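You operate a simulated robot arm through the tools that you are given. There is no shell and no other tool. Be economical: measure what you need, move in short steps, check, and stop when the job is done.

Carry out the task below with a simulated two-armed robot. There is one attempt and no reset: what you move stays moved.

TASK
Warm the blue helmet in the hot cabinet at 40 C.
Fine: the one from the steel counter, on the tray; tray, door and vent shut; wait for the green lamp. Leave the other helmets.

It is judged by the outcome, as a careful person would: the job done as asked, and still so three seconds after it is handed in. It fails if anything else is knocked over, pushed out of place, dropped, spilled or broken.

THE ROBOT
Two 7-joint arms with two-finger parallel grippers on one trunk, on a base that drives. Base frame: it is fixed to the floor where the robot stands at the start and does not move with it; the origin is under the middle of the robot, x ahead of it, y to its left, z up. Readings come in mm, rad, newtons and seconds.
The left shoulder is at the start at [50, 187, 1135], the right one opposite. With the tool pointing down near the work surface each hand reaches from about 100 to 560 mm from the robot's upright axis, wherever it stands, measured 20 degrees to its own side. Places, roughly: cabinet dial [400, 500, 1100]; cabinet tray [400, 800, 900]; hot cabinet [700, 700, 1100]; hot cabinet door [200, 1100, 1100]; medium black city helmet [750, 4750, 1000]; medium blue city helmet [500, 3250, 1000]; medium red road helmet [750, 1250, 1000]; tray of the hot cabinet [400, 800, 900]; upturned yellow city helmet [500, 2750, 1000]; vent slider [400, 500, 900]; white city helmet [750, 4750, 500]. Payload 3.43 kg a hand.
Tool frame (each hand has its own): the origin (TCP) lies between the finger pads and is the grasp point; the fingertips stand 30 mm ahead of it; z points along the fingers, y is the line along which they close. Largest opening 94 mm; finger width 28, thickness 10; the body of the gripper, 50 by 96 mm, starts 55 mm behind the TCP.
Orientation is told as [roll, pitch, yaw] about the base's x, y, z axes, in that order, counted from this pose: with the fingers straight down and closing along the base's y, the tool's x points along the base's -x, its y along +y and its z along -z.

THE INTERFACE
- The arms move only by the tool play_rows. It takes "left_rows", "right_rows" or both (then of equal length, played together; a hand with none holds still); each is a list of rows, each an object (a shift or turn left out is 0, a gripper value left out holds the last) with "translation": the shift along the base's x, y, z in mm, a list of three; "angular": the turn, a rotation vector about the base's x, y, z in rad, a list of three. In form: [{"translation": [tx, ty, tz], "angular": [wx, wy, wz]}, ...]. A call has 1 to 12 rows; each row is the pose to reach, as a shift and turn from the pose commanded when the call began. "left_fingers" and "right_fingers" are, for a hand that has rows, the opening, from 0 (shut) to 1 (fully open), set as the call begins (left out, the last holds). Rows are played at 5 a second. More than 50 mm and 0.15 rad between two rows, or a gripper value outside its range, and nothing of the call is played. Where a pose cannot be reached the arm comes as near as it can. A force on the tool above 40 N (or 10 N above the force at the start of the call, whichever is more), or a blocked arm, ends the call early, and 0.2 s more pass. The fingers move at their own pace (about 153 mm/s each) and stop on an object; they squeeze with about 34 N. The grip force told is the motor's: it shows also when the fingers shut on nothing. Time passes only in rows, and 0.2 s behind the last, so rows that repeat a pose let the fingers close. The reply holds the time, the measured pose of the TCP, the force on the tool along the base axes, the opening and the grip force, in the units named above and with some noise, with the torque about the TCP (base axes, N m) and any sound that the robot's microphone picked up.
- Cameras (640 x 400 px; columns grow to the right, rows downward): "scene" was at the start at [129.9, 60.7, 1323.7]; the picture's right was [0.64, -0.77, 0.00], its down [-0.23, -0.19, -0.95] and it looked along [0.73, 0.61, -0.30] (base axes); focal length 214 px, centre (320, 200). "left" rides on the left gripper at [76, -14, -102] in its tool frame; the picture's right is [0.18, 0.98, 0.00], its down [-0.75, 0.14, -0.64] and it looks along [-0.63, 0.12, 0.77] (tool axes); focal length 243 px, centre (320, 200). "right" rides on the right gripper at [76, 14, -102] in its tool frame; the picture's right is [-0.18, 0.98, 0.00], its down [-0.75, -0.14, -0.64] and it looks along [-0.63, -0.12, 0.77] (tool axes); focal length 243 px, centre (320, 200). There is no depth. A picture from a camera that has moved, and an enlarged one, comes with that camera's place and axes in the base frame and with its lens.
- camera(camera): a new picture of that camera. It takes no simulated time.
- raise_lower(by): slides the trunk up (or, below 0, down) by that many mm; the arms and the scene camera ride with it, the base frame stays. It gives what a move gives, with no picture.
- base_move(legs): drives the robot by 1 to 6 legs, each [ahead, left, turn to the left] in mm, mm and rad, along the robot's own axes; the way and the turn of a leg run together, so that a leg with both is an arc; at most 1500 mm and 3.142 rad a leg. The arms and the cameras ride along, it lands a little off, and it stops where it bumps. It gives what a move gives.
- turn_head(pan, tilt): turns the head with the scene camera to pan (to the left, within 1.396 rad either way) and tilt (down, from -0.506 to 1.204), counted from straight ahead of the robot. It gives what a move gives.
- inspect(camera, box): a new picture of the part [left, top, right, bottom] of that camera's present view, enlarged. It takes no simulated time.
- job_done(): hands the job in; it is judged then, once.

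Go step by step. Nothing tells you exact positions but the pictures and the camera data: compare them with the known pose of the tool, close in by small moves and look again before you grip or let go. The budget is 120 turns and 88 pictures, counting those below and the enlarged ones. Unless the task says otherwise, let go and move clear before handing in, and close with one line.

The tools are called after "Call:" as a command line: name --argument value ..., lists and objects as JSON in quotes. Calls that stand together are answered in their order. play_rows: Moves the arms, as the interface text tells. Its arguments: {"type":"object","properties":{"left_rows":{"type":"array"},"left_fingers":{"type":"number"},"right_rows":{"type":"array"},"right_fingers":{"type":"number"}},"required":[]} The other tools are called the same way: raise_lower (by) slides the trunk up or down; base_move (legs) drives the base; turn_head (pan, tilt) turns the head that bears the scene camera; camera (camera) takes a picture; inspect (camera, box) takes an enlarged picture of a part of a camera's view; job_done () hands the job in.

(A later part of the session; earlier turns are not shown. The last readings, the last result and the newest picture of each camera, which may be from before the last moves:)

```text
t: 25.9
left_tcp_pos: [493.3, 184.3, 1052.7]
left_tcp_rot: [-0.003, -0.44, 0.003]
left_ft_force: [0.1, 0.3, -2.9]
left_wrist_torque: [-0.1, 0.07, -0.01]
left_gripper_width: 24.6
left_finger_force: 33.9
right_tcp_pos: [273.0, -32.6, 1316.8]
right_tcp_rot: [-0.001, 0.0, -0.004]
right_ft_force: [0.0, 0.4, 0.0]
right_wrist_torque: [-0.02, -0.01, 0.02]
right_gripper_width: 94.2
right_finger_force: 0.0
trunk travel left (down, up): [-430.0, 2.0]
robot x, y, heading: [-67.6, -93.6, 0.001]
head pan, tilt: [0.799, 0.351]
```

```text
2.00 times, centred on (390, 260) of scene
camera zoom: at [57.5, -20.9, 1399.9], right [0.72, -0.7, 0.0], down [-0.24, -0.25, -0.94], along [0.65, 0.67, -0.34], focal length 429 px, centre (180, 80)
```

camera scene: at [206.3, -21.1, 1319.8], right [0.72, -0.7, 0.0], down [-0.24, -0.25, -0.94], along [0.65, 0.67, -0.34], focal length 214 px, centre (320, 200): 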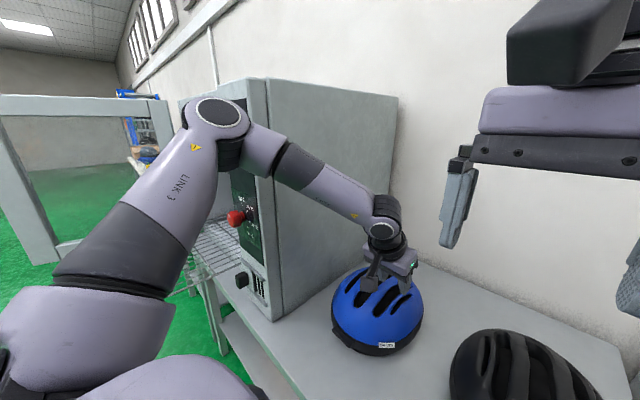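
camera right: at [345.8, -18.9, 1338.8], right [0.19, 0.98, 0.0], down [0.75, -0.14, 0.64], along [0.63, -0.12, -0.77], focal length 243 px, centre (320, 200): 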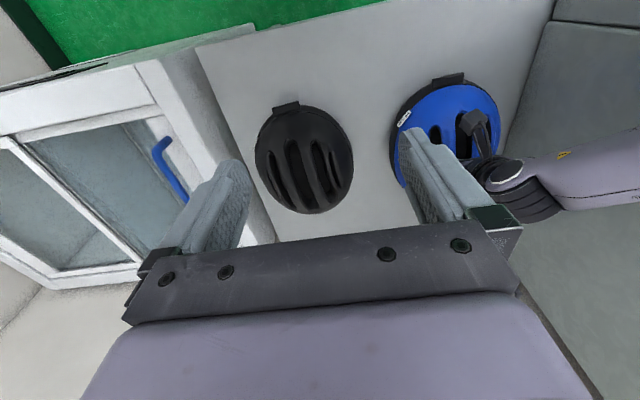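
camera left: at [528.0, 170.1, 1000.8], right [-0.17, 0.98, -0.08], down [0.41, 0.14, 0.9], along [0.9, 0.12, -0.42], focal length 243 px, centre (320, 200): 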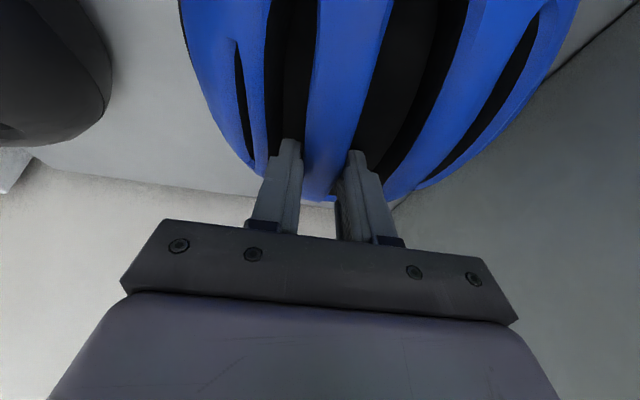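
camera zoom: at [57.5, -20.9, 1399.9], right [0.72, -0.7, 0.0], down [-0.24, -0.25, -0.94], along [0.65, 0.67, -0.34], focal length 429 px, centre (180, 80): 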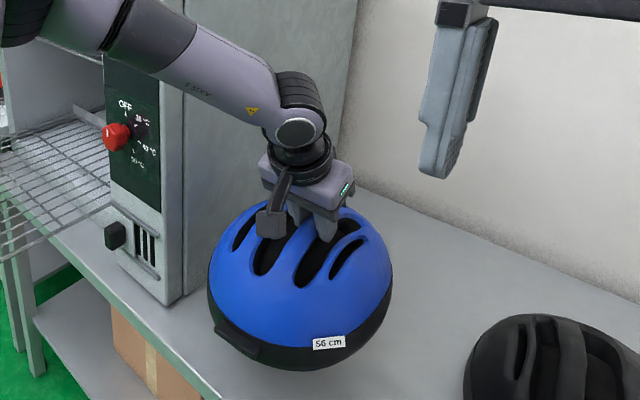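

The hold is stable. I'll back off further and draw the hand in, then look before moving left.

Call:
base_move --legs '[[-200, 0, 0]]'

Call:
play_rows --left_rows '[{"translation": [-20, 0, 15]}, {"translation": [-40, 0, 30]}, {"translation": [-65, 0, 40]}, {"translation": [-90, 0, 50]}, {"translation": [-105, 0, 55]}, {"translation": [-115, 0, 60]}, {"translation": [-115, 0, 60]}]'

Call:
camera --camera "scene"

```text
t: 27.5
left_tcp_pos: [293.9, 183.1, 1051.2]
left_tcp_rot: [-0.005, -0.441, 0.003]
left_ft_force: [-0.6, 0.2, -2.9]
left_wrist_torque: [-0.02, 0.09, 0.01]
left_gripper_width: 24.7
left_finger_force: 34.1
right_tcp_pos: [73.3, -32.0, 1316.8]
right_tcp_rot: [0.0, 0.002, -0.002]
right_ft_force: [-0.3, 0.4, -1.1]
right_wrist_torque: [0.03, -0.04, -0.04]
right_gripper_width: 94.0
right_finger_force: 0.2
trunk travel left (down, up): [-430.0, 2.0]
robot x, y, heading: [-264.4, -85.9, 0.002]
head pan, tilt: [0.799, 0.351]
```

```text
t: 29.1
left_tcp_pos: [178.0, 184.0, 1111.2]
left_tcp_rot: [-0.003, -0.44, 0.005]
left_ft_force: [0.7, 0.3, -3.8]
left_wrist_torque: [-0.02, 0.08, -0.02]
left_gripper_width: 24.5
left_finger_force: 33.8
right_tcp_pos: [73.0, -32.7, 1316.3]
right_tcp_rot: [0.0, -0.001, -0.001]
right_ft_force: [-0.5, -1.0, 0.0]
right_wrist_torque: [0.01, 0.01, -0.03]
right_gripper_width: 94.2
right_finger_force: 0.0
trunk travel left (down, up): [-430.0, 2.0]
robot x, y, heading: [-265.9, -89.2, 0.001]
head pan, tilt: [0.799, 0.351]
```

```text
54 pictures are left
camera scene: at [-141.8, -21.0, 1399.7], right [0.72, -0.7, 0.0], down [-0.24, -0.25, -0.94], along [0.65, 0.67, -0.34], focal length 214 px, centre (320, 200)
```

scene: 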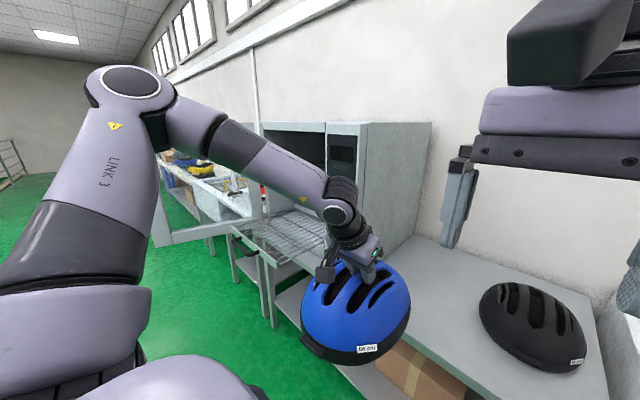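

The way is clear: the helmet's bottom is near z≈960 and the tray near 880. Moving left in two legs, then I'll look.

Call:
base_move --legs '[[0, 300, 0], [0, 250, 0]]'

Call:
turn_head --pan 0.55 --tilt 0.55

Call:
camera --camera "scene"

Call:
camera --camera "left"

Call:
camera --camera "right"

```text
t: 32.6
left_tcp_pos: [180.8, 732.4, 1111.5]
left_tcp_rot: [-0.003, -0.441, -0.003]
left_ft_force: [-0.8, -1.1, -2.7]
left_wrist_torque: [-0.08, 0.08, -0.02]
left_gripper_width: 24.6
left_finger_force: 34.2
right_tcp_pos: [73.0, 517.4, 1316.0]
right_tcp_rot: [-0.003, 0.0, -0.007]
right_ft_force: [-0.7, 0.4, -0.1]
right_wrist_torque: [-0.01, 0.02, -0.01]
right_gripper_width: 94.0
right_finger_force: 0.0
trunk travel left (down, up): [-430.0, 2.0]
robot x, y, heading: [-265.1, 461.7, -0.004]
head pan, tilt: [0.799, 0.351]
```

```text
t: 33.4
left_tcp_pos: [180.9, 731.1, 1110.3]
left_tcp_rot: [-0.002, -0.442, -0.003]
left_ft_force: [0.0, -0.2, -3.2]
left_wrist_torque: [-0.05, 0.08, 0.02]
left_gripper_width: 24.6
left_finger_force: 33.1
right_tcp_pos: [74.2, 515.3, 1317.4]
right_tcp_rot: [0.001, -0.001, -0.008]
right_ft_force: [-0.4, -0.2, 0.1]
right_wrist_torque: [-0.01, 0.02, -0.01]
right_gripper_width: 93.8
right_finger_force: 0.1
trunk travel left (down, up): [-430.0, 2.0]
robot x, y, heading: [-266.3, 460.2, -0.005]
head pan, tilt: [0.55, 0.55]
```

```text
53 pictures are left
camera scene: at [-129.5, 508.7, 1381.6], right [0.52, -0.85, 0.0], down [-0.45, -0.27, -0.85], along [0.73, 0.44, -0.52], focal length 214 px, centre (320, 200)
```

scene: 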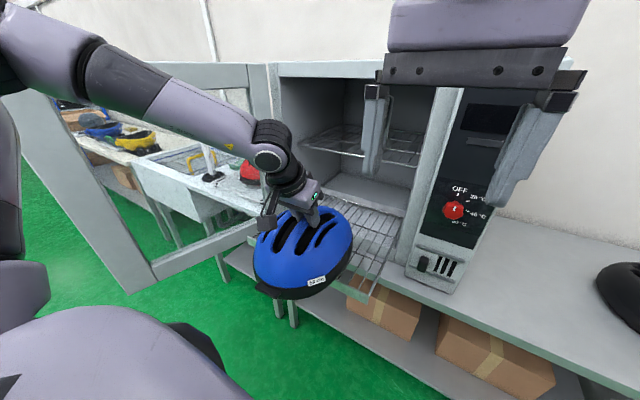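

```text
52 pictures are left
camera left: at [66.7, 717.7, 1170.7], right [-0.16, 0.98, -0.08], down [0.41, 0.14, 0.9], along [0.9, 0.11, -0.42], focal length 243 px, centre (320, 200)
```

left: 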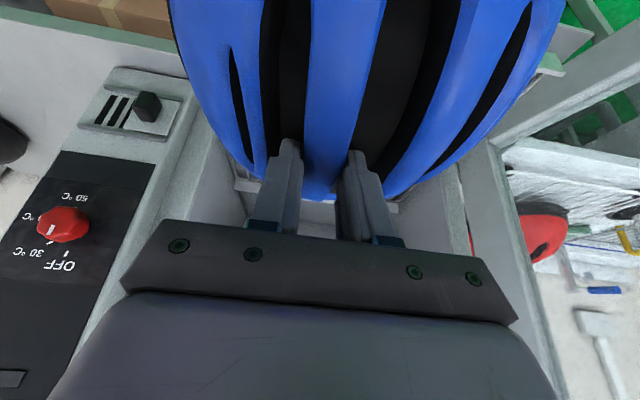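

```text
51 pictures are left
camera right: at [-1.2, 529.6, 1418.7], right [0.19, 0.98, 0.0], down [0.75, -0.15, 0.64], along [0.63, -0.12, -0.77], focal length 243 px, centre (320, 200)
```

right: 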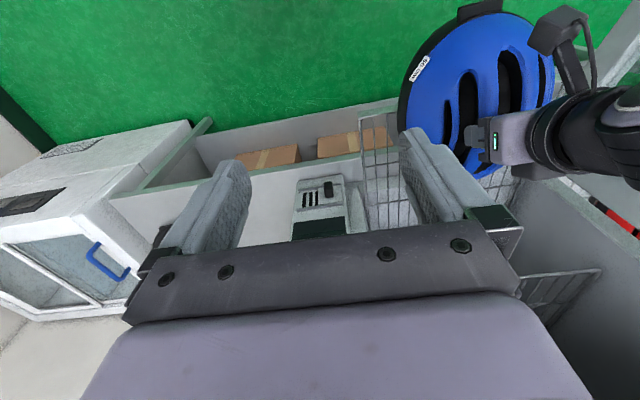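

The helmet hangs in front of the tray. The tray spans about x≥210, y≈590–1030, z≈880, and the inner shelf at z≈1170 leaves enough height. I'll drive left 50 mm and ahead 175 mm to hover over the tray.

Call:
base_move --legs '[[0, 50, 0.004], [175, 0, 0]]'

Call:
camera --camera "scene"

Call:
camera --camera "right"

```text
t: 35.4
left_tcp_pos: [355.4, 781.8, 1109.5]
left_tcp_rot: [-0.004, -0.44, 0.0]
left_ft_force: [0.9, 0.8, -3.5]
left_wrist_torque: [-0.09, 0.07, -0.02]
left_gripper_width: 24.6
left_finger_force: 33.9
right_tcp_pos: [249.5, 565.6, 1315.5]
right_tcp_rot: [0.001, 0.0, -0.004]
right_ft_force: [0.9, -0.3, -0.3]
right_wrist_torque: [0.01, 0.01, -0.02]
right_gripper_width: 93.7
right_finger_force: 0.0
trunk travel left (down, up): [-430.0, 2.0]
robot x, y, heading: [-90.6, 511.2, 0.001]
head pan, tilt: [0.55, 0.55]
```

```text
50 pictures are left
camera scene: at [45.7, 558.7, 1381.4], right [0.52, -0.85, 0.0], down [-0.45, -0.27, -0.85], along [0.73, 0.44, -0.52], focal length 214 px, centre (320, 200)
```

scene: 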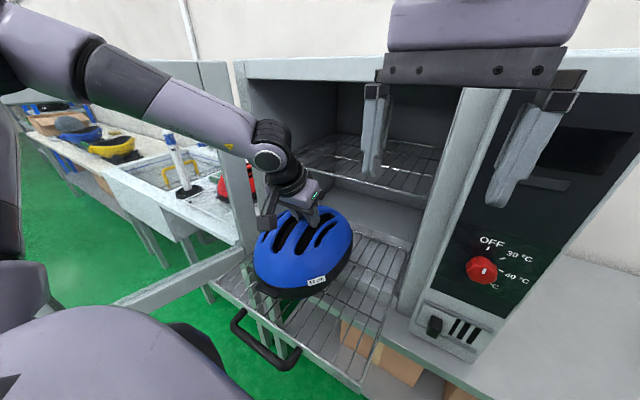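

```text
49 pictures are left
camera right: at [173.9, 580.1, 1418.6], right [0.19, 0.98, 0.0], down [0.75, -0.14, 0.64], along [0.63, -0.12, -0.77], focal length 243 px, centre (320, 200)
```

right: 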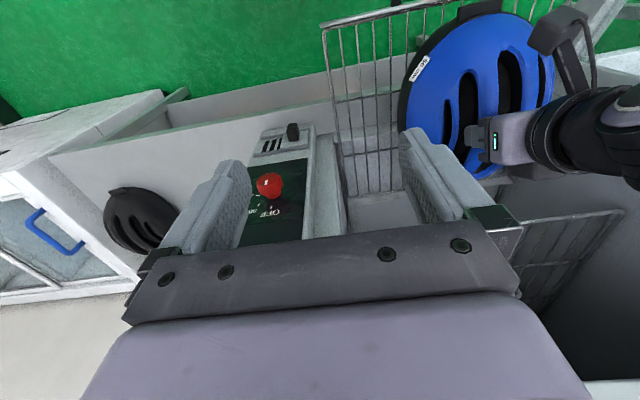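

Centred over the tray; the visor overhangs close to the front edge, so I'll move 30 mm further in and lower step by step.

Call:
play_rows --left_rows '[{"translation": [15, 0, -10]}, {"translation": [30, 0, -20]}, {"translation": [30, 0, -35]}, {"translation": [30, 0, -50]}, {"translation": [30, 0, -50]}]'

Call:
inspect --camera "scene" --box '[190, 190, 430, 400]'

```text
t: 36.6
left_tcp_pos: [385.0, 783.1, 1061.2]
left_tcp_rot: [-0.004, -0.442, -0.001]
left_ft_force: [-0.1, 0.2, -3.4]
left_wrist_torque: [-0.05, 0.11, 0.0]
left_gripper_width: 24.7
left_finger_force: 34.2
right_tcp_pos: [248.6, 566.5, 1316.4]
right_tcp_rot: [0.001, 0.0, -0.004]
right_ft_force: [1.1, -0.6, -0.3]
right_wrist_torque: [0.01, -0.02, 0.02]
right_gripper_width: 94.2
right_finger_force: 0.1
trunk travel left (down, up): [-430.0, 2.0]
robot x, y, heading: [-90.2, 512.8, -0.009]
head pan, tilt: [0.55, 0.55]
```

```text
1.90 times, centred on (310, 295) of scene
camera zoom: at [44.7, 558.8, 1381.5], right [0.52, -0.85, 0.0], down [-0.45, -0.27, -0.85], along [0.73, 0.44, -0.52], focal length 408 px, centre (339, 19)
```

zoom: 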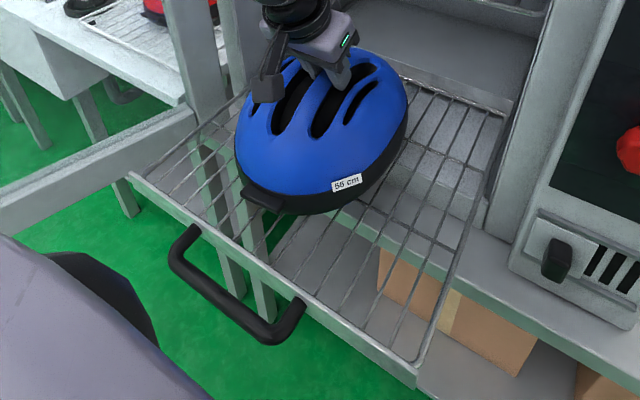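

Still hanging free, well behind the front edge. I continue down in small steps.

Call:
play_rows --left_rows '[{"translation": [0, 0, -8]}, {"translation": [0, 0, -15]}, {"translation": [0, 0, -22]}, {"translation": [0, 0, -22]}]'

Call:
inspect --camera "scene" --box '[190, 190, 430, 400]'

```text
t: 37.6
left_tcp_pos: [383.6, 782.7, 1038.9]
left_tcp_rot: [-0.004, -0.44, 0.001]
left_ft_force: [0.4, -0.2, -2.7]
left_wrist_torque: [-0.02, 0.09, 0.0]
left_gripper_width: 24.8
left_finger_force: 33.5
right_tcp_pos: [248.5, 566.8, 1315.5]
right_tcp_rot: [-0.001, 0.001, -0.005]
right_ft_force: [0.5, -0.4, -0.4]
right_wrist_torque: [0.0, -0.03, 0.01]
right_gripper_width: 94.1
right_finger_force: 0.1
trunk travel left (down, up): [-430.0, 2.0]
robot x, y, heading: [-91.9, 509.0, -0.001]
head pan, tilt: [0.55, 0.55]
```

```text
1.90 times, centred on (310, 295) of scene
camera zoom: at [44.8, 558.8, 1381.5], right [0.52, -0.85, 0.0], down [-0.45, -0.27, -0.85], along [0.73, 0.44, -0.52], focal length 408 px, centre (339, 19)
```

zoom: 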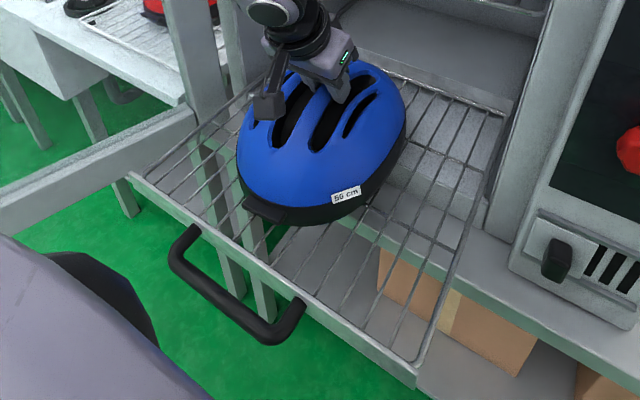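

Call:
play_rows --left_rows '[{"translation": [0, 0, -6]}, {"translation": [0, 0, -12]}, {"translation": [0, 0, -18]}, {"translation": [0, 0, -18]}]'

Call:
play_rows --left_rows '[{"translation": [0, 0, -5]}, {"translation": [0, 0, -10]}, {"translation": [0, 0, -10]}]'

Call:
inspect --camera "scene" --box '[190, 190, 430, 400]'

```text
t: 38.6
left_tcp_pos: [385.1, 779.9, 1025.5]
left_tcp_rot: [-0.003, -0.453, -0.003]
left_ft_force: [1.0, -4.6, 22.6]
left_wrist_torque: [0.23, -0.35, 0.17]
left_gripper_width: 25.5
left_finger_force: 34.1
right_tcp_pos: [246.3, 563.9, 1316.1]
right_tcp_rot: [0.003, -0.002, -0.005]
right_ft_force: [-0.4, -0.1, 0.3]
right_wrist_torque: [0.0, 0.01, 0.02]
right_gripper_width: 94.1
right_finger_force: 0.1
trunk travel left (down, up): [-430.0, 2.0]
robot x, y, heading: [-91.0, 510.4, -0.003]
head pan, tilt: [0.55, 0.55]
```

```text
t: 39.1
left_tcp_pos: [388.2, 780.6, 1020.8]
left_tcp_rot: [-0.011, -0.46, 0.003]
left_ft_force: [1.1, -1.6, 15.0]
left_wrist_torque: [-0.09, 0.86, 0.28]
left_gripper_width: 26.1
left_finger_force: 34.4
right_tcp_pos: [248.4, 566.1, 1316.2]
right_tcp_rot: [-0.002, -0.001, -0.005]
right_ft_force: [0.2, 0.5, 0.1]
right_wrist_torque: [0.01, -0.02, -0.01]
right_gripper_width: 94.2
right_finger_force: 0.0
trunk travel left (down, up): [-430.0, 2.0]
robot x, y, heading: [-91.2, 512.1, 0.002]
head pan, tilt: [0.55, 0.55]
stopped in row 2 (left hand): the force on the tool passed its limit (the readings are from after the stop); the commanded pose is now the measured one
```

```text
1.90 times, centred on (310, 295) of scene
camera zoom: at [44.3, 558.5, 1381.3], right [0.52, -0.85, 0.0], down [-0.45, -0.27, -0.85], along [0.73, 0.44, -0.52], focal length 408 px, centre (339, 19)
```

zoom: 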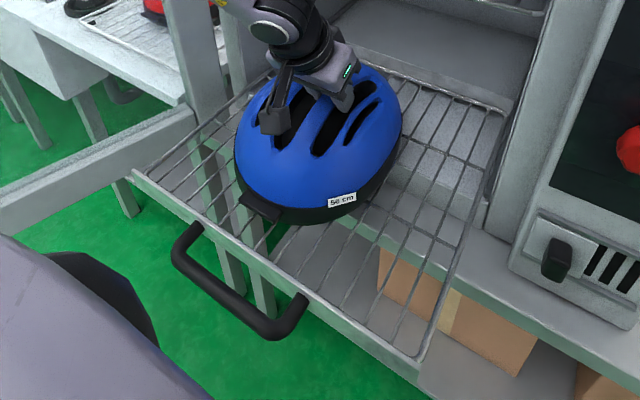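

The helmet rests on the tray. I'll release and withdraw along the finger direction.

Call:
play_rows --left_rows '[{"translation": [0, 0, 3]}, {"translation": [0, 0, 3]}, {"translation": [0, 0, 3]}]' --left_fingers 0.43

Call:
play_rows --left_rows '[{"translation": [-4, 0, 9]}, {"translation": [-13, 0, 27]}, {"translation": [-26, 0, 55]}, {"translation": [-43, 0, 90]}, {"translation": [-43, 0, 90]}]' --left_fingers 0.43

Call:
camera --camera "scene"

```text
t: 40.0
left_tcp_pos: [386.5, 781.3, 1020.6]
left_tcp_rot: [-0.01, -0.453, 0.0]
left_ft_force: [0.0, 0.6, -0.9]
left_wrist_torque: [0.01, 0.0, 0.01]
left_gripper_width: 40.6
left_finger_force: 0.1
right_tcp_pos: [247.6, 565.9, 1316.7]
right_tcp_rot: [0.002, -0.001, -0.005]
right_ft_force: [0.3, -0.5, -0.2]
right_wrist_torque: [-0.04, 0.0, 0.01]
right_gripper_width: 94.1
right_finger_force: 0.1
trunk travel left (down, up): [-430.0, 2.0]
robot x, y, heading: [-90.1, 513.7, -0.004]
head pan, tilt: [0.55, 0.55]
```

```text
t: 41.1
left_tcp_pos: [343.3, 780.2, 1108.8]
left_tcp_rot: [-0.008, -0.454, 0.0]
left_ft_force: [-0.5, -0.1, -0.8]
left_wrist_torque: [0.02, 0.03, 0.03]
left_gripper_width: 40.5
left_finger_force: 0.0
right_tcp_pos: [248.6, 565.7, 1317.3]
right_tcp_rot: [0.0, 0.0, -0.006]
right_ft_force: [0.2, 0.9, 0.3]
right_wrist_torque: [-0.03, -0.01, 0.03]
right_gripper_width: 94.0
right_finger_force: 0.0
trunk travel left (down, up): [-430.0, 2.0]
robot x, y, heading: [-88.0, 511.2, -0.001]
head pan, tilt: [0.55, 0.55]
```

```text
45 pictures are left
camera scene: at [45.1, 558.7, 1381.5], right [0.52, -0.85, 0.0], down [-0.45, -0.27, -0.85], along [0.73, 0.44, -0.52], focal length 214 px, centre (320, 200)
```

scene: 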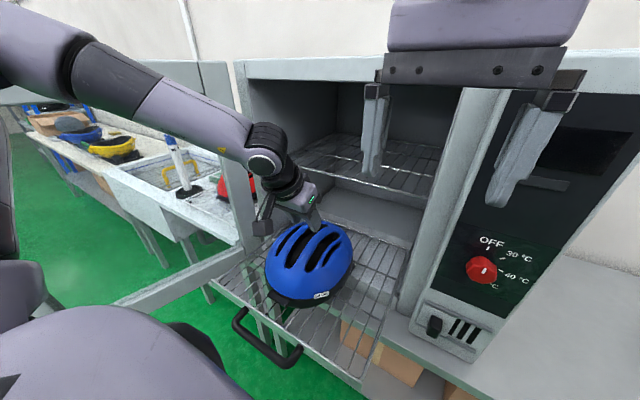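

The helmet sits on the tray, centred, behind the front edge. Next I push the tray in by its handle (x≈167, y≈795, z≈875) with closed, upright fingers, coming down first in front of it.

Call:
play_rows --left_rows '[{"translation": [-40, 3, 10], "angular": [0, 0.1, 0]}, {"translation": [-85, 6, 10], "angular": [0, 0.2, 0]}, {"translation": [-130, 9, 5], "angular": [0, 0.3, 0]}, {"translation": [-175, 12, 0], "angular": [0.0, 0.4, 0]}, {"translation": [-215, 15, 0], "angular": [0, 0.45, 0]}, {"translation": [-240, 18, -20], "angular": [0, 0.45, 0]}, {"translation": [-240, 18, -65], "angular": [0, 0.45, 0]}, {"translation": [-240, 18, -110], "angular": [0, 0.45, 0]}, {"translation": [-240, 18, -110], "angular": [0, 0.45, 0]}]' --left_fingers 0

Call:
camera --camera "left"

Call:
camera --camera "scene"

```text
t: 43.1
left_tcp_pos: [170.3, 815.7, 989.9]
left_tcp_rot: [-0.01, -0.003, 0.001]
left_ft_force: [1.1, 0.0, -0.6]
left_wrist_torque: [0.05, 0.01, 0.0]
left_gripper_width: 0.0
left_finger_force: 32.8
left hand out of reach, approached as far as the arm can: row 5, 6, 7, 8, 9
right_tcp_pos: [247.7, 567.2, 1317.0]
right_tcp_rot: [0.001, -0.002, -0.004]
right_ft_force: [-0.1, -0.3, -0.1]
right_wrist_torque: [0.0, 0.01, 0.0]
right_gripper_width: 93.9
right_finger_force: 0.1
trunk travel left (down, up): [-430.0, 2.0]
robot x, y, heading: [-88.9, 508.7, 0.0]
head pan, tilt: [0.55, 0.55]
```

```text
44 pictures are left
camera left: at [93.0, 803.4, 1092.1], right [-0.18, 0.98, -0.01], down [0.75, 0.15, 0.64], along [0.63, 0.11, -0.77], focal length 243 px, centre (320, 200)
```

left: 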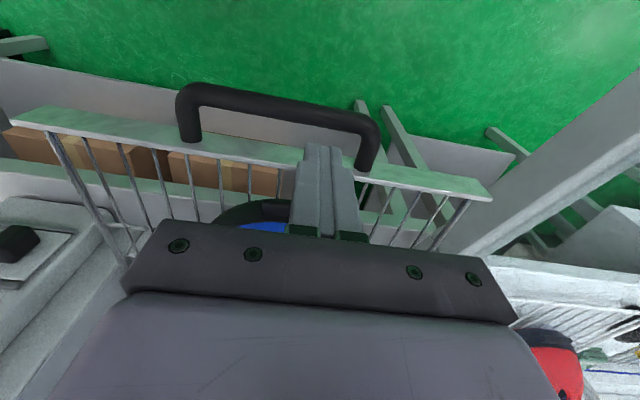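

```text
43 pictures are left
camera scene: at [44.4, 558.6, 1381.6], right [0.52, -0.85, 0.0], down [-0.45, -0.27, -0.85], along [0.73, 0.44, -0.52], focal length 214 px, centre (320, 200)
```

scene: 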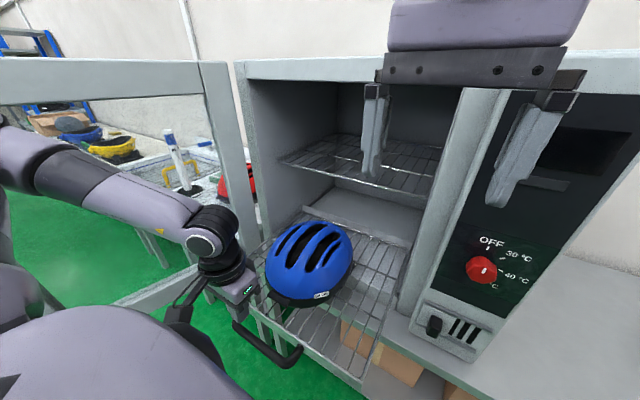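

The handle's bar is at about [172, 784, 875]. I'll back the base 100 mm so the hand comes down in front of it, and line up at y≈785.

Call:
base_move --legs '[[-100, 0, 0]]'

Call:
play_rows --left_rows '[{"translation": [20, -30, -20]}, {"translation": [25, -30, -60]}, {"translation": [25, -30, -95]}, {"translation": [25, -30, -113]}, {"translation": [25, -30, -113]}]' --left_fingers 0

Call:
camera --camera "left"

Call:
camera --camera "scene"

```text
t: 44.3
left_tcp_pos: [70.9, 817.6, 990.8]
left_tcp_rot: [-0.006, -0.002, 0.0]
left_ft_force: [0.1, -0.4, 0.3]
left_wrist_torque: [0.02, -0.06, -0.01]
left_gripper_width: 0.1
left_finger_force: 32.7
right_tcp_pos: [148.8, 566.6, 1316.4]
right_tcp_rot: [0.001, -0.001, -0.006]
right_ft_force: [-1.0, 0.6, -0.8]
right_wrist_torque: [-0.01, -0.03, -0.01]
right_gripper_width: 94.0
right_finger_force: 0.1
trunk travel left (down, up): [-430.0, 2.0]
robot x, y, heading: [-184.5, 512.7, -0.004]
head pan, tilt: [0.55, 0.55]
```

```text
t: 45.5
left_tcp_pos: [97.3, 786.4, 877.1]
left_tcp_rot: [-0.011, -0.002, 0.0]
left_ft_force: [0.6, -0.6, -0.6]
left_wrist_torque: [0.03, 0.01, 0.01]
left_gripper_width: 0.0
left_finger_force: 33.2
right_tcp_pos: [149.0, 567.2, 1316.0]
right_tcp_rot: [0.0, -0.001, -0.006]
right_ft_force: [-0.3, 0.5, -0.5]
right_wrist_torque: [-0.02, -0.03, 0.03]
right_gripper_width: 94.0
right_finger_force: 0.1
trunk travel left (down, up): [-430.0, 2.0]
robot x, y, heading: [-187.2, 512.4, 0.001]
head pan, tilt: [0.55, 0.55]
```

```text
42 pictures are left
camera left: at [19.7, 773.5, 979.3], right [-0.18, 0.98, -0.01], down [0.75, 0.15, 0.64], along [0.63, 0.11, -0.77], focal length 243 px, centre (320, 200)
```

left: 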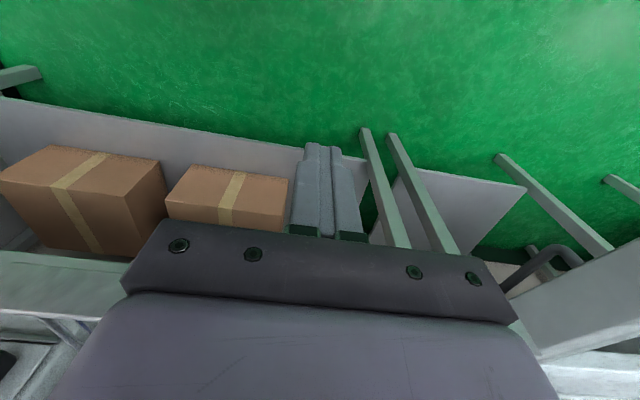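

```text
41 pictures are left
camera scene: at [-53.9, 558.8, 1381.6], right [0.52, -0.85, 0.0], down [-0.45, -0.27, -0.85], along [0.73, 0.44, -0.52], focal length 214 px, centre (320, 200)
```

scene: 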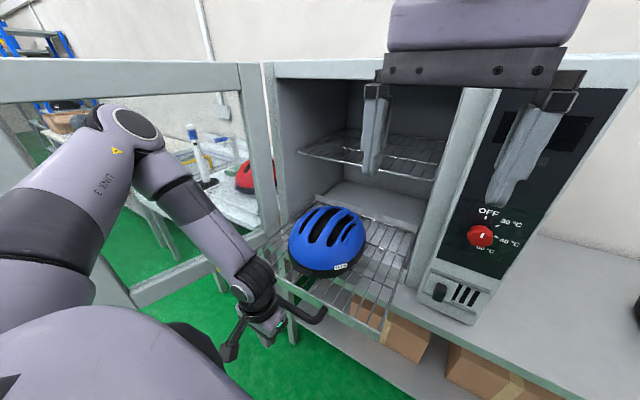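

The fingers are in front of the handle at the right height. I push forward slowly.

Call:
play_rows --left_rows '[{"translation": [25, 0, 0]}, {"translation": [45, 0, 0]}, {"translation": [60, 0, 0]}, {"translation": [75, 0, 0]}, {"translation": [92, 0, 0]}, {"translation": [109, 0, 0]}, {"translation": [126, 0, 0]}, {"translation": [143, 0, 0]}, {"translation": [160, 0, 0]}, {"translation": [177, 0, 0]}, {"translation": [190, 0, 0]}, {"translation": [190, 0, 0]}]' --left_fingers 0

Call:
camera --camera "scene"

```text
t: 48.1
left_tcp_pos: [265.3, 800.1, 901.8]
left_tcp_rot: [-0.009, -0.001, 0.002]
left_ft_force: [0.8, 0.5, 0.3]
left_wrist_torque: [-0.03, -0.01, -0.01]
left_gripper_width: 0.2
left_finger_force: 33.1
left hand out of reach, approached as far as the arm can: row 8, 9, 10, 11, 12
right_tcp_pos: [149.4, 566.9, 1315.6]
right_tcp_rot: [0.001, 0.001, -0.004]
right_ft_force: [-1.0, -0.3, 0.0]
right_wrist_torque: [0.01, 0.0, 0.0]
right_gripper_width: 93.9
right_finger_force: 0.1
trunk travel left (down, up): [-430.0, 2.0]
robot x, y, heading: [-187.1, 508.9, -0.001]
head pan, tilt: [0.55, 0.55]
```

```text
40 pictures are left
camera scene: at [-53.9, 558.9, 1381.6], right [0.52, -0.85, 0.0], down [-0.45, -0.27, -0.85], along [0.73, 0.44, -0.52], focal length 214 px, centre (320, 200)
```

scene: 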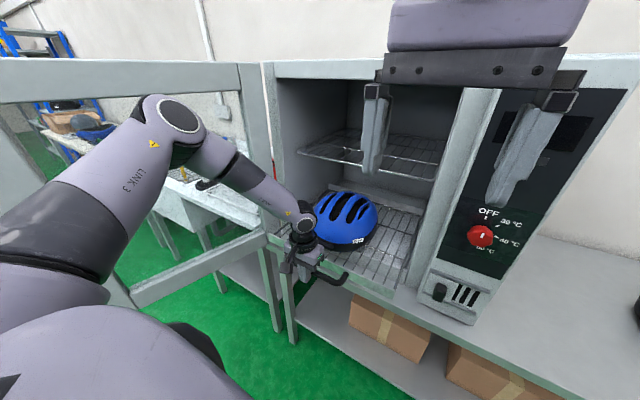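

The tray slides in well, but the arm is at its reach limit and rose 25 mm. I'll lower the trunk a little and push on by driving forward.

Call:
raise_lower --by -25

Call:
base_move --legs '[[80, 0, 0]]'

Call:
camera --camera "scene"

Call:
camera --camera "left"

```text
t: 48.8
left_tcp_pos: [264.8, 799.7, 876.3]
left_tcp_rot: [-0.009, 0.0, -0.001]
left_ft_force: [0.1, -0.3, 0.3]
left_wrist_torque: [0.0, -0.02, 0.03]
left_gripper_width: 0.0
left_finger_force: 33.2
right_tcp_pos: [149.8, 567.1, 1291.9]
right_tcp_rot: [-0.001, 0.0, -0.005]
right_ft_force: [0.6, 0.1, 0.6]
right_wrist_torque: [0.02, 0.01, 0.01]
right_gripper_width: 94.1
right_finger_force: 0.1
trunk travel left (down, up): [-405.0, 27.0]
robot x, y, heading: [-185.6, 508.5, -0.002]
head pan, tilt: [0.55, 0.55]
```

```text
t: 49.9
left_tcp_pos: [344.3, 800.8, 876.1]
left_tcp_rot: [-0.011, -0.001, 0.001]
left_ft_force: [-0.1, 0.8, 0.2]
left_wrist_torque: [0.01, 0.01, 0.0]
left_gripper_width: 0.0
left_finger_force: 33.0
right_tcp_pos: [230.2, 566.7, 1291.7]
right_tcp_rot: [0.0, 0.001, -0.003]
right_ft_force: [0.3, -0.9, 0.2]
right_wrist_torque: [-0.03, 0.01, -0.02]
right_gripper_width: 94.1
right_finger_force: 0.0
trunk travel left (down, up): [-405.0, 27.0]
robot x, y, heading: [-109.9, 513.5, -0.007]
head pan, tilt: [0.55, 0.55]
```

```text
39 pictures are left
camera scene: at [26.7, 558.8, 1356.4], right [0.52, -0.85, 0.0], down [-0.45, -0.27, -0.85], along [0.73, 0.44, -0.52], focal length 214 px, centre (320, 200)
```

scene: 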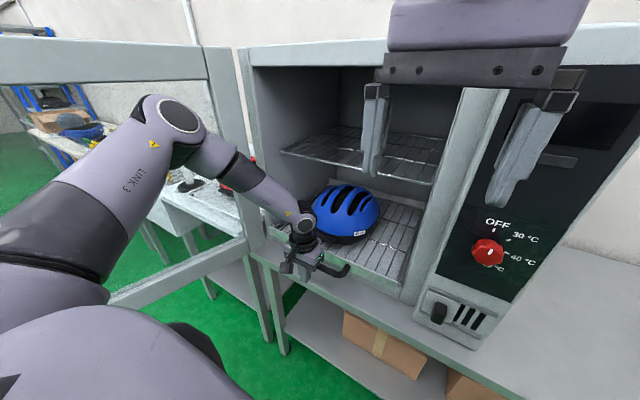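

```text
38 pictures are left
camera left: at [268.0, 786.6, 977.8], right [-0.18, 0.98, -0.01], down [0.75, 0.15, 0.64], along [0.63, 0.11, -0.77], focal length 243 px, centre (320, 200)
```

left: 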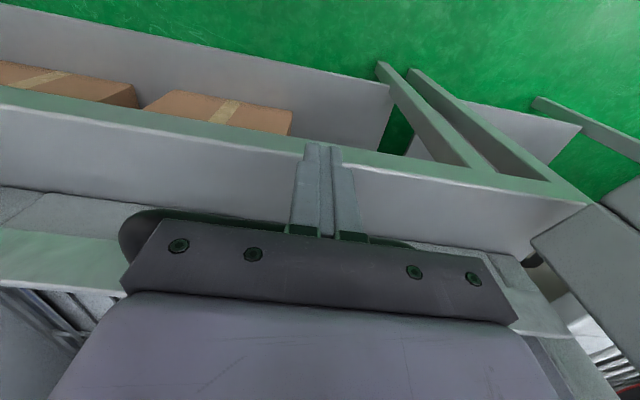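

Call:
base_move --legs '[[40, 0, 0.005]]'

Call:
inspect --camera "scene" --box '[220, 150, 480, 350]'

```text
t: 50.7
left_tcp_pos: [384.0, 803.0, 876.0]
left_tcp_rot: [-0.009, -0.001, 0.004]
left_ft_force: [0.2, 0.5, -0.5]
left_wrist_torque: [-0.03, 0.03, -0.01]
left_gripper_width: 0.0
left_finger_force: 33.5
right_tcp_pos: [270.1, 568.3, 1291.4]
right_tcp_rot: [0.001, 0.001, 0.0]
right_ft_force: [-0.8, 0.0, -0.8]
right_wrist_torque: [0.0, 0.0, 0.01]
right_gripper_width: 94.0
right_finger_force: 0.1
trunk travel left (down, up): [-405.0, 27.0]
robot x, y, heading: [-70.5, 509.8, 0.007]
head pan, tilt: [0.55, 0.55]
```

```text
2.00 times, centred on (350, 250) of scene
camera zoom: at [66.8, 559.6, 1356.4], right [0.53, -0.85, 0.0], down [-0.45, -0.27, -0.85], along [0.72, 0.45, -0.52], focal length 429 px, centre (260, 100)
```

zoom: 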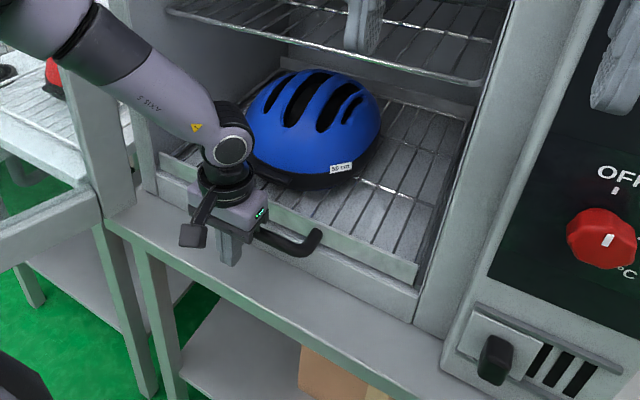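

The tray front is about at the opening. I'll push on until it stops.

Call:
base_move --legs '[[40, 0, -0.005]]'

Call:
inspect --camera "scene" --box '[220, 150, 480, 350]'

```text
t: 51.6
left_tcp_pos: [425.6, 800.7, 875.9]
left_tcp_rot: [-0.01, -0.002, 0.001]
left_ft_force: [0.1, -0.1, -0.1]
left_wrist_torque: [-0.01, 0.03, 0.0]
left_gripper_width: 0.0
left_finger_force: 32.5
right_tcp_pos: [309.9, 567.8, 1291.4]
right_tcp_rot: [0.001, 0.002, -0.002]
right_ft_force: [-0.3, -0.4, -0.1]
right_wrist_torque: [-0.01, 0.0, 0.0]
right_gripper_width: 93.9
right_finger_force: 0.1
trunk travel left (down, up): [-405.0, 27.0]
robot x, y, heading: [-28.4, 509.6, 0.0]
head pan, tilt: [0.55, 0.55]
```

```text
2.00 times, centred on (350, 250) of scene
camera zoom: at [107.0, 558.9, 1356.3], right [0.52, -0.85, 0.0], down [-0.45, -0.27, -0.85], along [0.73, 0.44, -0.52], focal length 429 px, centre (260, 100)
```

zoom: 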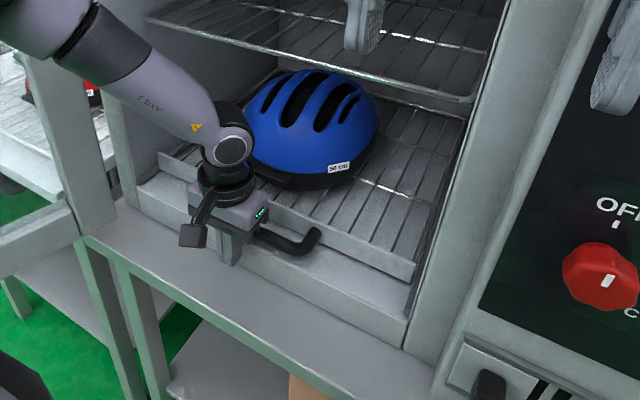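

Call:
raise_lower --by 8

Call:
base_move --legs '[[35, 0, 0]]'

Call:
inspect --camera "scene" --box '[220, 150, 480, 350]'

```text
t: 52.2
left_tcp_pos: [425.0, 800.7, 883.9]
left_tcp_rot: [-0.008, -0.002, 0.002]
left_ft_force: [0.5, 0.2, 0.4]
left_wrist_torque: [0.02, -0.02, -0.05]
left_gripper_width: 0.1
left_finger_force: 33.0
right_tcp_pos: [308.8, 567.3, 1297.9]
right_tcp_rot: [0.0, 0.0, -0.003]
right_ft_force: [-0.7, 0.6, -0.2]
right_wrist_torque: [0.02, 0.02, 0.01]
right_gripper_width: 94.0
right_finger_force: 0.1
trunk travel left (down, up): [-413.0, 19.0]
robot x, y, heading: [-28.0, 512.0, -0.001]
head pan, tilt: [0.55, 0.55]
```

```text
t: 53.1
left_tcp_pos: [438.7, 799.3, 881.9]
left_tcp_rot: [-0.003, 0.034, 0.001]
left_ft_force: [-2.2, -0.9, 1.0]
left_wrist_torque: [-0.01, 0.04, 0.0]
left_gripper_width: 0.0
left_finger_force: 32.5
right_tcp_pos: [334.1, 565.9, 1298.5]
right_tcp_rot: [-0.001, -0.003, -0.002]
right_ft_force: [0.6, 0.4, 0.4]
right_wrist_torque: [0.0, 0.0, 0.03]
right_gripper_width: 93.9
right_finger_force: 0.0
trunk travel left (down, up): [-413.0, 19.0]
robot x, y, heading: [-2.5, 514.8, 0.006]
head pan, tilt: [0.55, 0.55]
stopped in leg 1: the force on the tool passed its limit (the readings are from after the stop); the commanded pose is now the measured one
```

```text
2.00 times, centred on (350, 250) of scene
camera zoom: at [130.6, 559.0, 1364.5], right [0.52, -0.85, 0.0], down [-0.45, -0.27, -0.85], along [0.73, 0.45, -0.52], focal length 429 px, centre (260, 100)
```

zoom: 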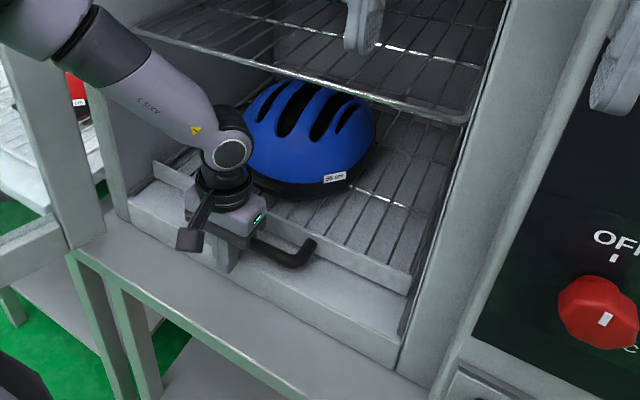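

The tray has reached its stop (40 N), with handle and helmet inside. Now I'll back away and study the door and the tray.

Call:
base_move --legs '[[-300, 0, 0], [-150, 0, 0]]'

Call:
turn_head --pan 0.6 --tilt 0.35

Call:
camera --camera "scene"

```text
t: 56.1
left_tcp_pos: [-9.1, 799.8, 883.6]
left_tcp_rot: [-0.002, 0.03, 0.0]
left_ft_force: [-0.4, 0.6, 0.8]
left_wrist_torque: [-0.02, 0.01, 0.02]
left_gripper_width: 0.0
left_finger_force: 32.9
right_tcp_pos: [-116.6, 568.1, 1298.2]
right_tcp_rot: [-0.001, -0.002, -0.003]
right_ft_force: [-0.6, 0.4, 0.2]
right_wrist_torque: [-0.01, -0.03, 0.02]
right_gripper_width: 94.0
right_finger_force: 0.0
trunk travel left (down, up): [-413.0, 19.0]
robot x, y, heading: [-454.7, 511.8, 0.001]
head pan, tilt: [0.55, 0.55]
```

```text
t: 56.8
left_tcp_pos: [-8.7, 800.3, 882.4]
left_tcp_rot: [-0.005, 0.032, 0.002]
left_ft_force: [-0.3, 0.4, 0.1]
left_wrist_torque: [-0.04, -0.03, -0.02]
left_gripper_width: 0.0
left_finger_force: 33.0
right_tcp_pos: [-113.4, 567.9, 1298.1]
right_tcp_rot: [-0.003, 0.0, -0.004]
right_ft_force: [0.5, 0.2, 0.6]
right_wrist_torque: [-0.01, -0.03, 0.0]
right_gripper_width: 94.0
right_finger_force: 0.1
trunk travel left (down, up): [-413.0, 19.0]
robot x, y, heading: [-452.1, 509.3, 0.002]
head pan, tilt: [0.6, 0.351]
```

```text
34 pictures are left
camera scene: at [-317.9, 565.2, 1382.7], right [0.56, -0.83, 0.0], down [-0.28, -0.19, -0.94], along [0.78, 0.53, -0.34], focal length 214 px, centre (320, 200)
```

scene: 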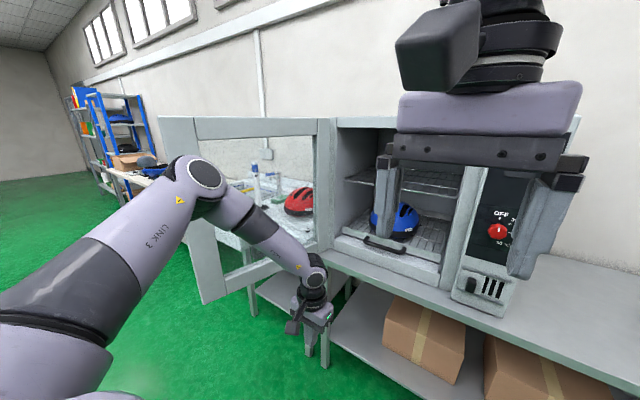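

Tray and helmet are inside. The door stands a bit over 90° open, free edge near [-50, 1165]. I'll swing it shut by hooking the left hand round the free edge from outside, so I move back and left first.

Call:
base_move --legs '[[-150, 0, 0], [0, 500, 0]]'

Call:
play_rows --left_rows '[{"translation": [0, 0, 25], "angular": [0, -0.14, 0]}, {"translation": [0, 0, 50], "angular": [0, -0.28, 0]}, {"translation": [0, 0, 75], "angular": [0, -0.42, 0]}, {"translation": [0, 0, 100], "angular": [0, -0.56, 0]}, {"translation": [0, 0, 125], "angular": [0, -0.7, 0]}, {"translation": [0, 0, 150], "angular": [0, -0.84, 0]}, {"translation": [0, 0, 175], "angular": [0, -0.98, 0]}, {"translation": [0, 0, 200], "angular": [0, -1.12, 0]}, {"translation": [0, 0, 200], "angular": [0, -1.26, 0]}, {"translation": [0, 0, 200], "angular": [0, -1.4, 0]}, {"translation": [0, 0, 200], "angular": [0, -1.54, 0]}, {"translation": [0, 0, 200], "angular": [0, -1.54, 0]}]' --left_fingers 0

Call:
camera --camera "scene"

Call:
camera --camera "left"

```text
t: 60.8
left_tcp_pos: [-158.0, 1300.1, 881.3]
left_tcp_rot: [-0.003, 0.034, 0.001]
left_ft_force: [-0.2, -0.2, 0.4]
left_wrist_torque: [0.01, 0.02, 0.01]
left_gripper_width: 0.0
left_finger_force: 33.0
right_tcp_pos: [-264.1, 1068.7, 1298.8]
right_tcp_rot: [-0.003, 0.001, -0.003]
right_ft_force: [0.0, -0.2, -0.2]
right_wrist_torque: [-0.02, 0.02, 0.01]
right_gripper_width: 93.9
right_finger_force: 0.1
trunk travel left (down, up): [-413.0, 19.0]
robot x, y, heading: [-602.2, 1012.0, -0.004]
head pan, tilt: [0.6, 0.351]
```

```text
t: 63.4
left_tcp_pos: [-157.8, 1335.3, 1217.3]
left_tcp_rot: [0.016, -1.501, -0.016]
left_ft_force: [-0.4, 0.4, 0.0]
left_wrist_torque: [0.0, -0.02, 0.05]
left_gripper_width: 0.0
left_finger_force: 33.6
left hand out of reach, approached as far as the arm can: row 9, 10, 11, 12
right_tcp_pos: [-262.3, 1065.7, 1299.1]
right_tcp_rot: [0.0, 0.001, -0.005]
right_ft_force: [0.0, -0.1, -0.7]
right_wrist_torque: [0.02, -0.02, -0.01]
right_gripper_width: 94.4
right_finger_force: 0.1
trunk travel left (down, up): [-413.0, 19.0]
robot x, y, heading: [-599.7, 1014.0, 0.001]
head pan, tilt: [0.6, 0.351]
```

```text
33 pictures are left
camera scene: at [-465.8, 1063.8, 1382.8], right [0.56, -0.83, 0.0], down [-0.28, -0.19, -0.94], along [0.78, 0.53, -0.34], focal length 214 px, centre (320, 200)
```

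scene: 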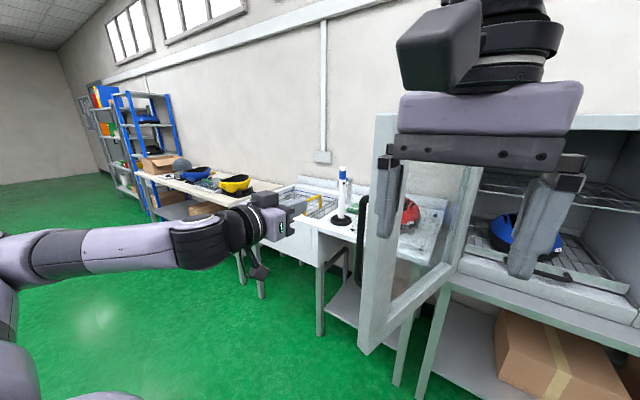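

```text
32 pictures are left
camera left: at [-265.7, 1321.7, 1147.9], right [-0.01, 0.98, -0.18], down [-0.59, 0.14, 0.8], along [0.81, 0.11, 0.58], focal length 243 px, centre (320, 200)
```

left: 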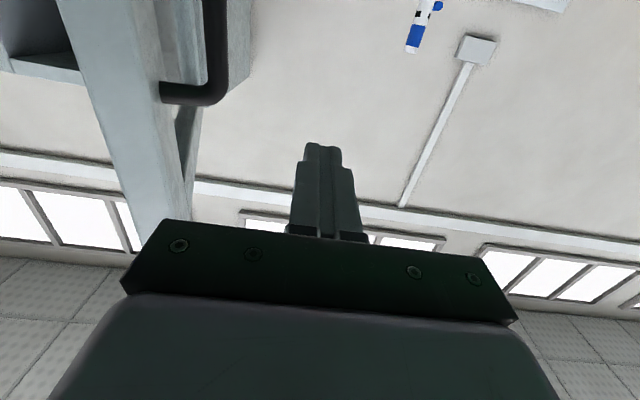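

The door's outer face carries a black D-handle at z≈1050–1210. I'll hook the plain face above it, at z≈1290, near the free edge (x≈-70, y≈1180).

Call:
play_rows --left_rows '[{"translation": [20, 0, 25]}, {"translation": [40, -10, 50]}, {"translation": [60, -20, 72]}, {"translation": [80, -30, 72]}, {"translation": [100, -40, 72]}, {"translation": [115, -50, 72]}, {"translation": [115, -50, 72]}]'

Call:
camera --camera "scene"

Call:
camera --camera "left"

```text
t: 65.0
left_tcp_pos: [-42.0, 1285.1, 1289.2]
left_tcp_rot: [-0.038, -1.507, 0.036]
left_ft_force: [0.6, -0.5, -0.6]
left_wrist_torque: [0.02, 0.0, 0.02]
left_gripper_width: 0.2
left_finger_force: 33.0
right_tcp_pos: [-262.1, 1068.5, 1299.2]
right_tcp_rot: [0.0, 0.0, -0.004]
right_ft_force: [0.0, 0.0, -0.4]
right_wrist_torque: [0.01, 0.03, -0.01]
right_gripper_width: 94.0
right_finger_force: 0.0
trunk travel left (down, up): [-413.0, 19.0]
robot x, y, heading: [-606.0, 1014.9, 0.001]
head pan, tilt: [0.6, 0.351]
```

```text
31 pictures are left
camera scene: at [-466.7, 1065.3, 1382.8], right [0.56, -0.83, 0.0], down [-0.28, -0.19, -0.94], along [0.78, 0.53, -0.34], focal length 214 px, centre (320, 200)
```

scene: 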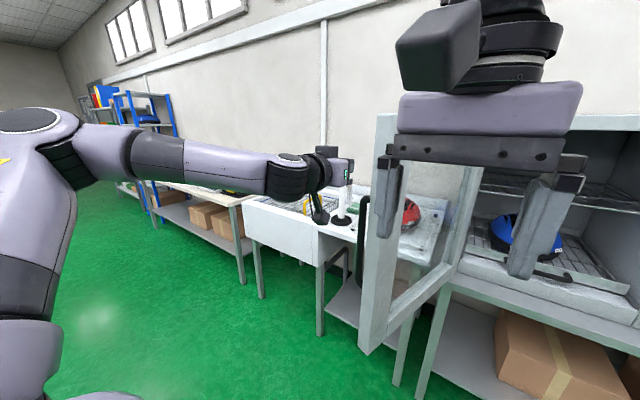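

```text
30 pictures are left
camera left: at [-150.4, 1272.2, 1219.0], right [-0.01, 0.98, -0.19], down [-0.59, 0.14, 0.79], along [0.81, 0.12, 0.58], focal length 243 px, centre (320, 200)
```

left: 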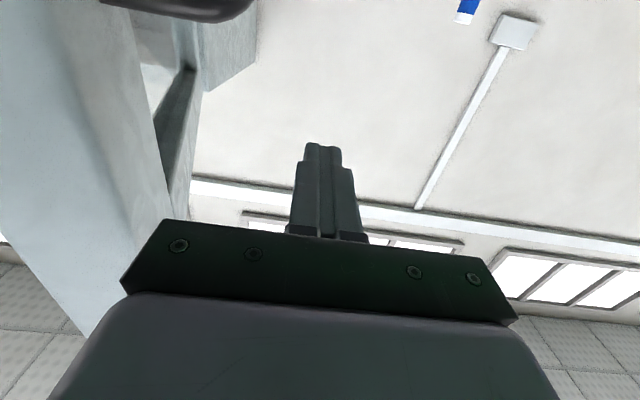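

The hand is beside the door edge on its outer side. I move right to make contact and begin closing.

Call:
play_rows --left_rows '[{"translation": [0, -20, 0]}, {"translation": [0, -40, 0]}, {"translation": [0, -60, 0]}, {"translation": [0, -80, 0]}, {"translation": [0, -100, 0]}, {"translation": [0, -120, 0]}, {"translation": [0, -140, 0]}]'

Call:
camera --camera "scene"

```text
t: 66.6
left_tcp_pos: [-50.4, 1146.9, 1289.9]
left_tcp_rot: [-0.032, -1.507, 0.023]
left_ft_force: [-30.1, 2.7, 0.1]
left_wrist_torque: [-0.09, -0.78, -1.57]
left_gripper_width: 0.0
left_finger_force: 33.0
right_tcp_pos: [-269.1, 1063.8, 1303.6]
right_tcp_rot: [-0.015, -0.003, -0.008]
right_ft_force: [-11.2, -21.7, 3.2]
right_wrist_torque: [0.09, -0.03, 0.29]
right_gripper_width: 82.1
right_finger_force: 0.0
trunk travel left (down, up): [-413.0, 19.0]
robot x, y, heading: [-600.8, 1009.1, -0.003]
head pan, tilt: [0.6, 0.351]
stopped in row 7 (left hand): the force on the tool passed its limit (the readings are from after the stop); the commanded pose is now the measured one
```

```text
29 pictures are left
camera scene: at [-473.3, 1065.7, 1383.6], right [0.56, -0.83, 0.0], down [-0.28, -0.19, -0.94], along [0.78, 0.53, -0.34], focal length 214 px, centre (320, 200)
```

scene: 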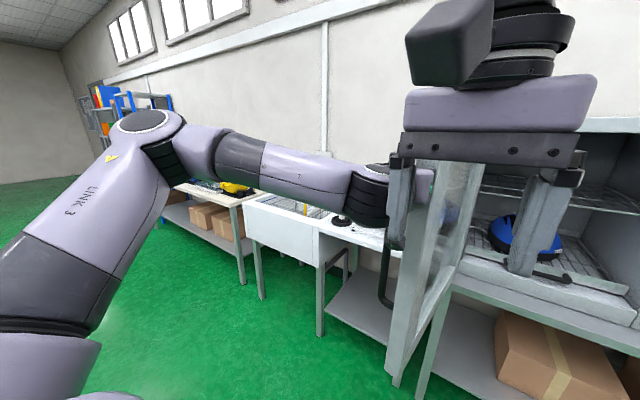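

The door moves, but my left wrist met the right gripper. I'll ease the left hand off and tuck the right arm away.

Call:
play_rows --left_rows '[{"translation": [-5, 20, 0]}, {"translation": [-10, 40, 0]}, {"translation": [-10, 40, 0]}]'

Call:
play_rows --right_rows '[{"translation": [-10, -40, 0]}, {"translation": [-20, -80, 0]}, {"translation": [-30, -120, 0]}, {"translation": [-40, -160, 0]}, {"translation": [-50, -200, 0]}, {"translation": [-60, -240, 0]}, {"translation": [-70, -270, 0]}]' --right_fingers 0

Call:
camera --camera "scene"

```text
t: 67.4
left_tcp_pos: [-52.6, 1185.2, 1287.9]
left_tcp_rot: [-0.011, -1.504, 0.003]
left_ft_force: [-0.4, -0.2, 0.4]
left_wrist_torque: [0.04, -0.01, 0.03]
left_gripper_width: 0.0
left_finger_force: 32.6
right_tcp_pos: [-262.9, 1063.7, 1300.9]
right_tcp_rot: [-0.009, 0.0, -0.009]
right_ft_force: [0.5, 0.0, 0.0]
right_wrist_torque: [-0.03, -0.01, -0.02]
right_gripper_width: 93.9
right_finger_force: 0.0
trunk travel left (down, up): [-413.0, 19.0]
robot x, y, heading: [-602.5, 1010.5, 0.002]
head pan, tilt: [0.6, 0.351]
```

```text
t: 69.0
left_tcp_pos: [-53.9, 1184.2, 1287.8]
left_tcp_rot: [-0.009, -1.502, 0.001]
left_ft_force: [-0.9, -0.4, -0.2]
left_wrist_torque: [-0.01, 0.02, -0.02]
left_gripper_width: 0.0
left_finger_force: 32.9
right_tcp_pos: [-334.7, 793.5, 1299.6]
right_tcp_rot: [-0.007, -0.001, -0.01]
right_ft_force: [0.1, -0.6, 0.1]
right_wrist_torque: [0.04, 0.0, 0.04]
right_gripper_width: 0.2
right_finger_force: 32.9
trunk travel left (down, up): [-413.0, 19.0]
robot x, y, heading: [-600.3, 1011.1, -0.001]
head pan, tilt: [0.6, 0.351]
```

```text
28 pictures are left
camera scene: at [-467.6, 1064.5, 1382.9], right [0.56, -0.83, 0.0], down [-0.28, -0.19, -0.94], along [0.78, 0.53, -0.34], focal length 214 px, centre (320, 200)
```

scene: 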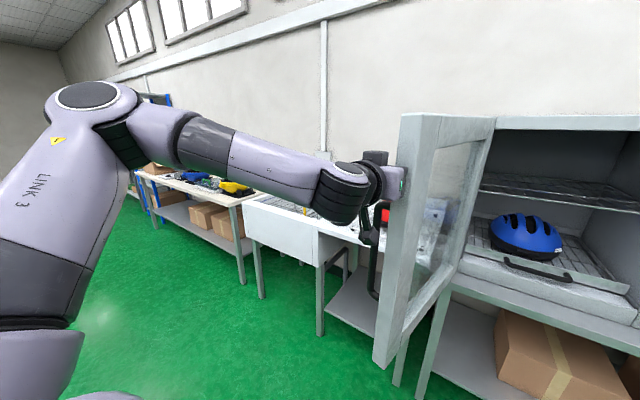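

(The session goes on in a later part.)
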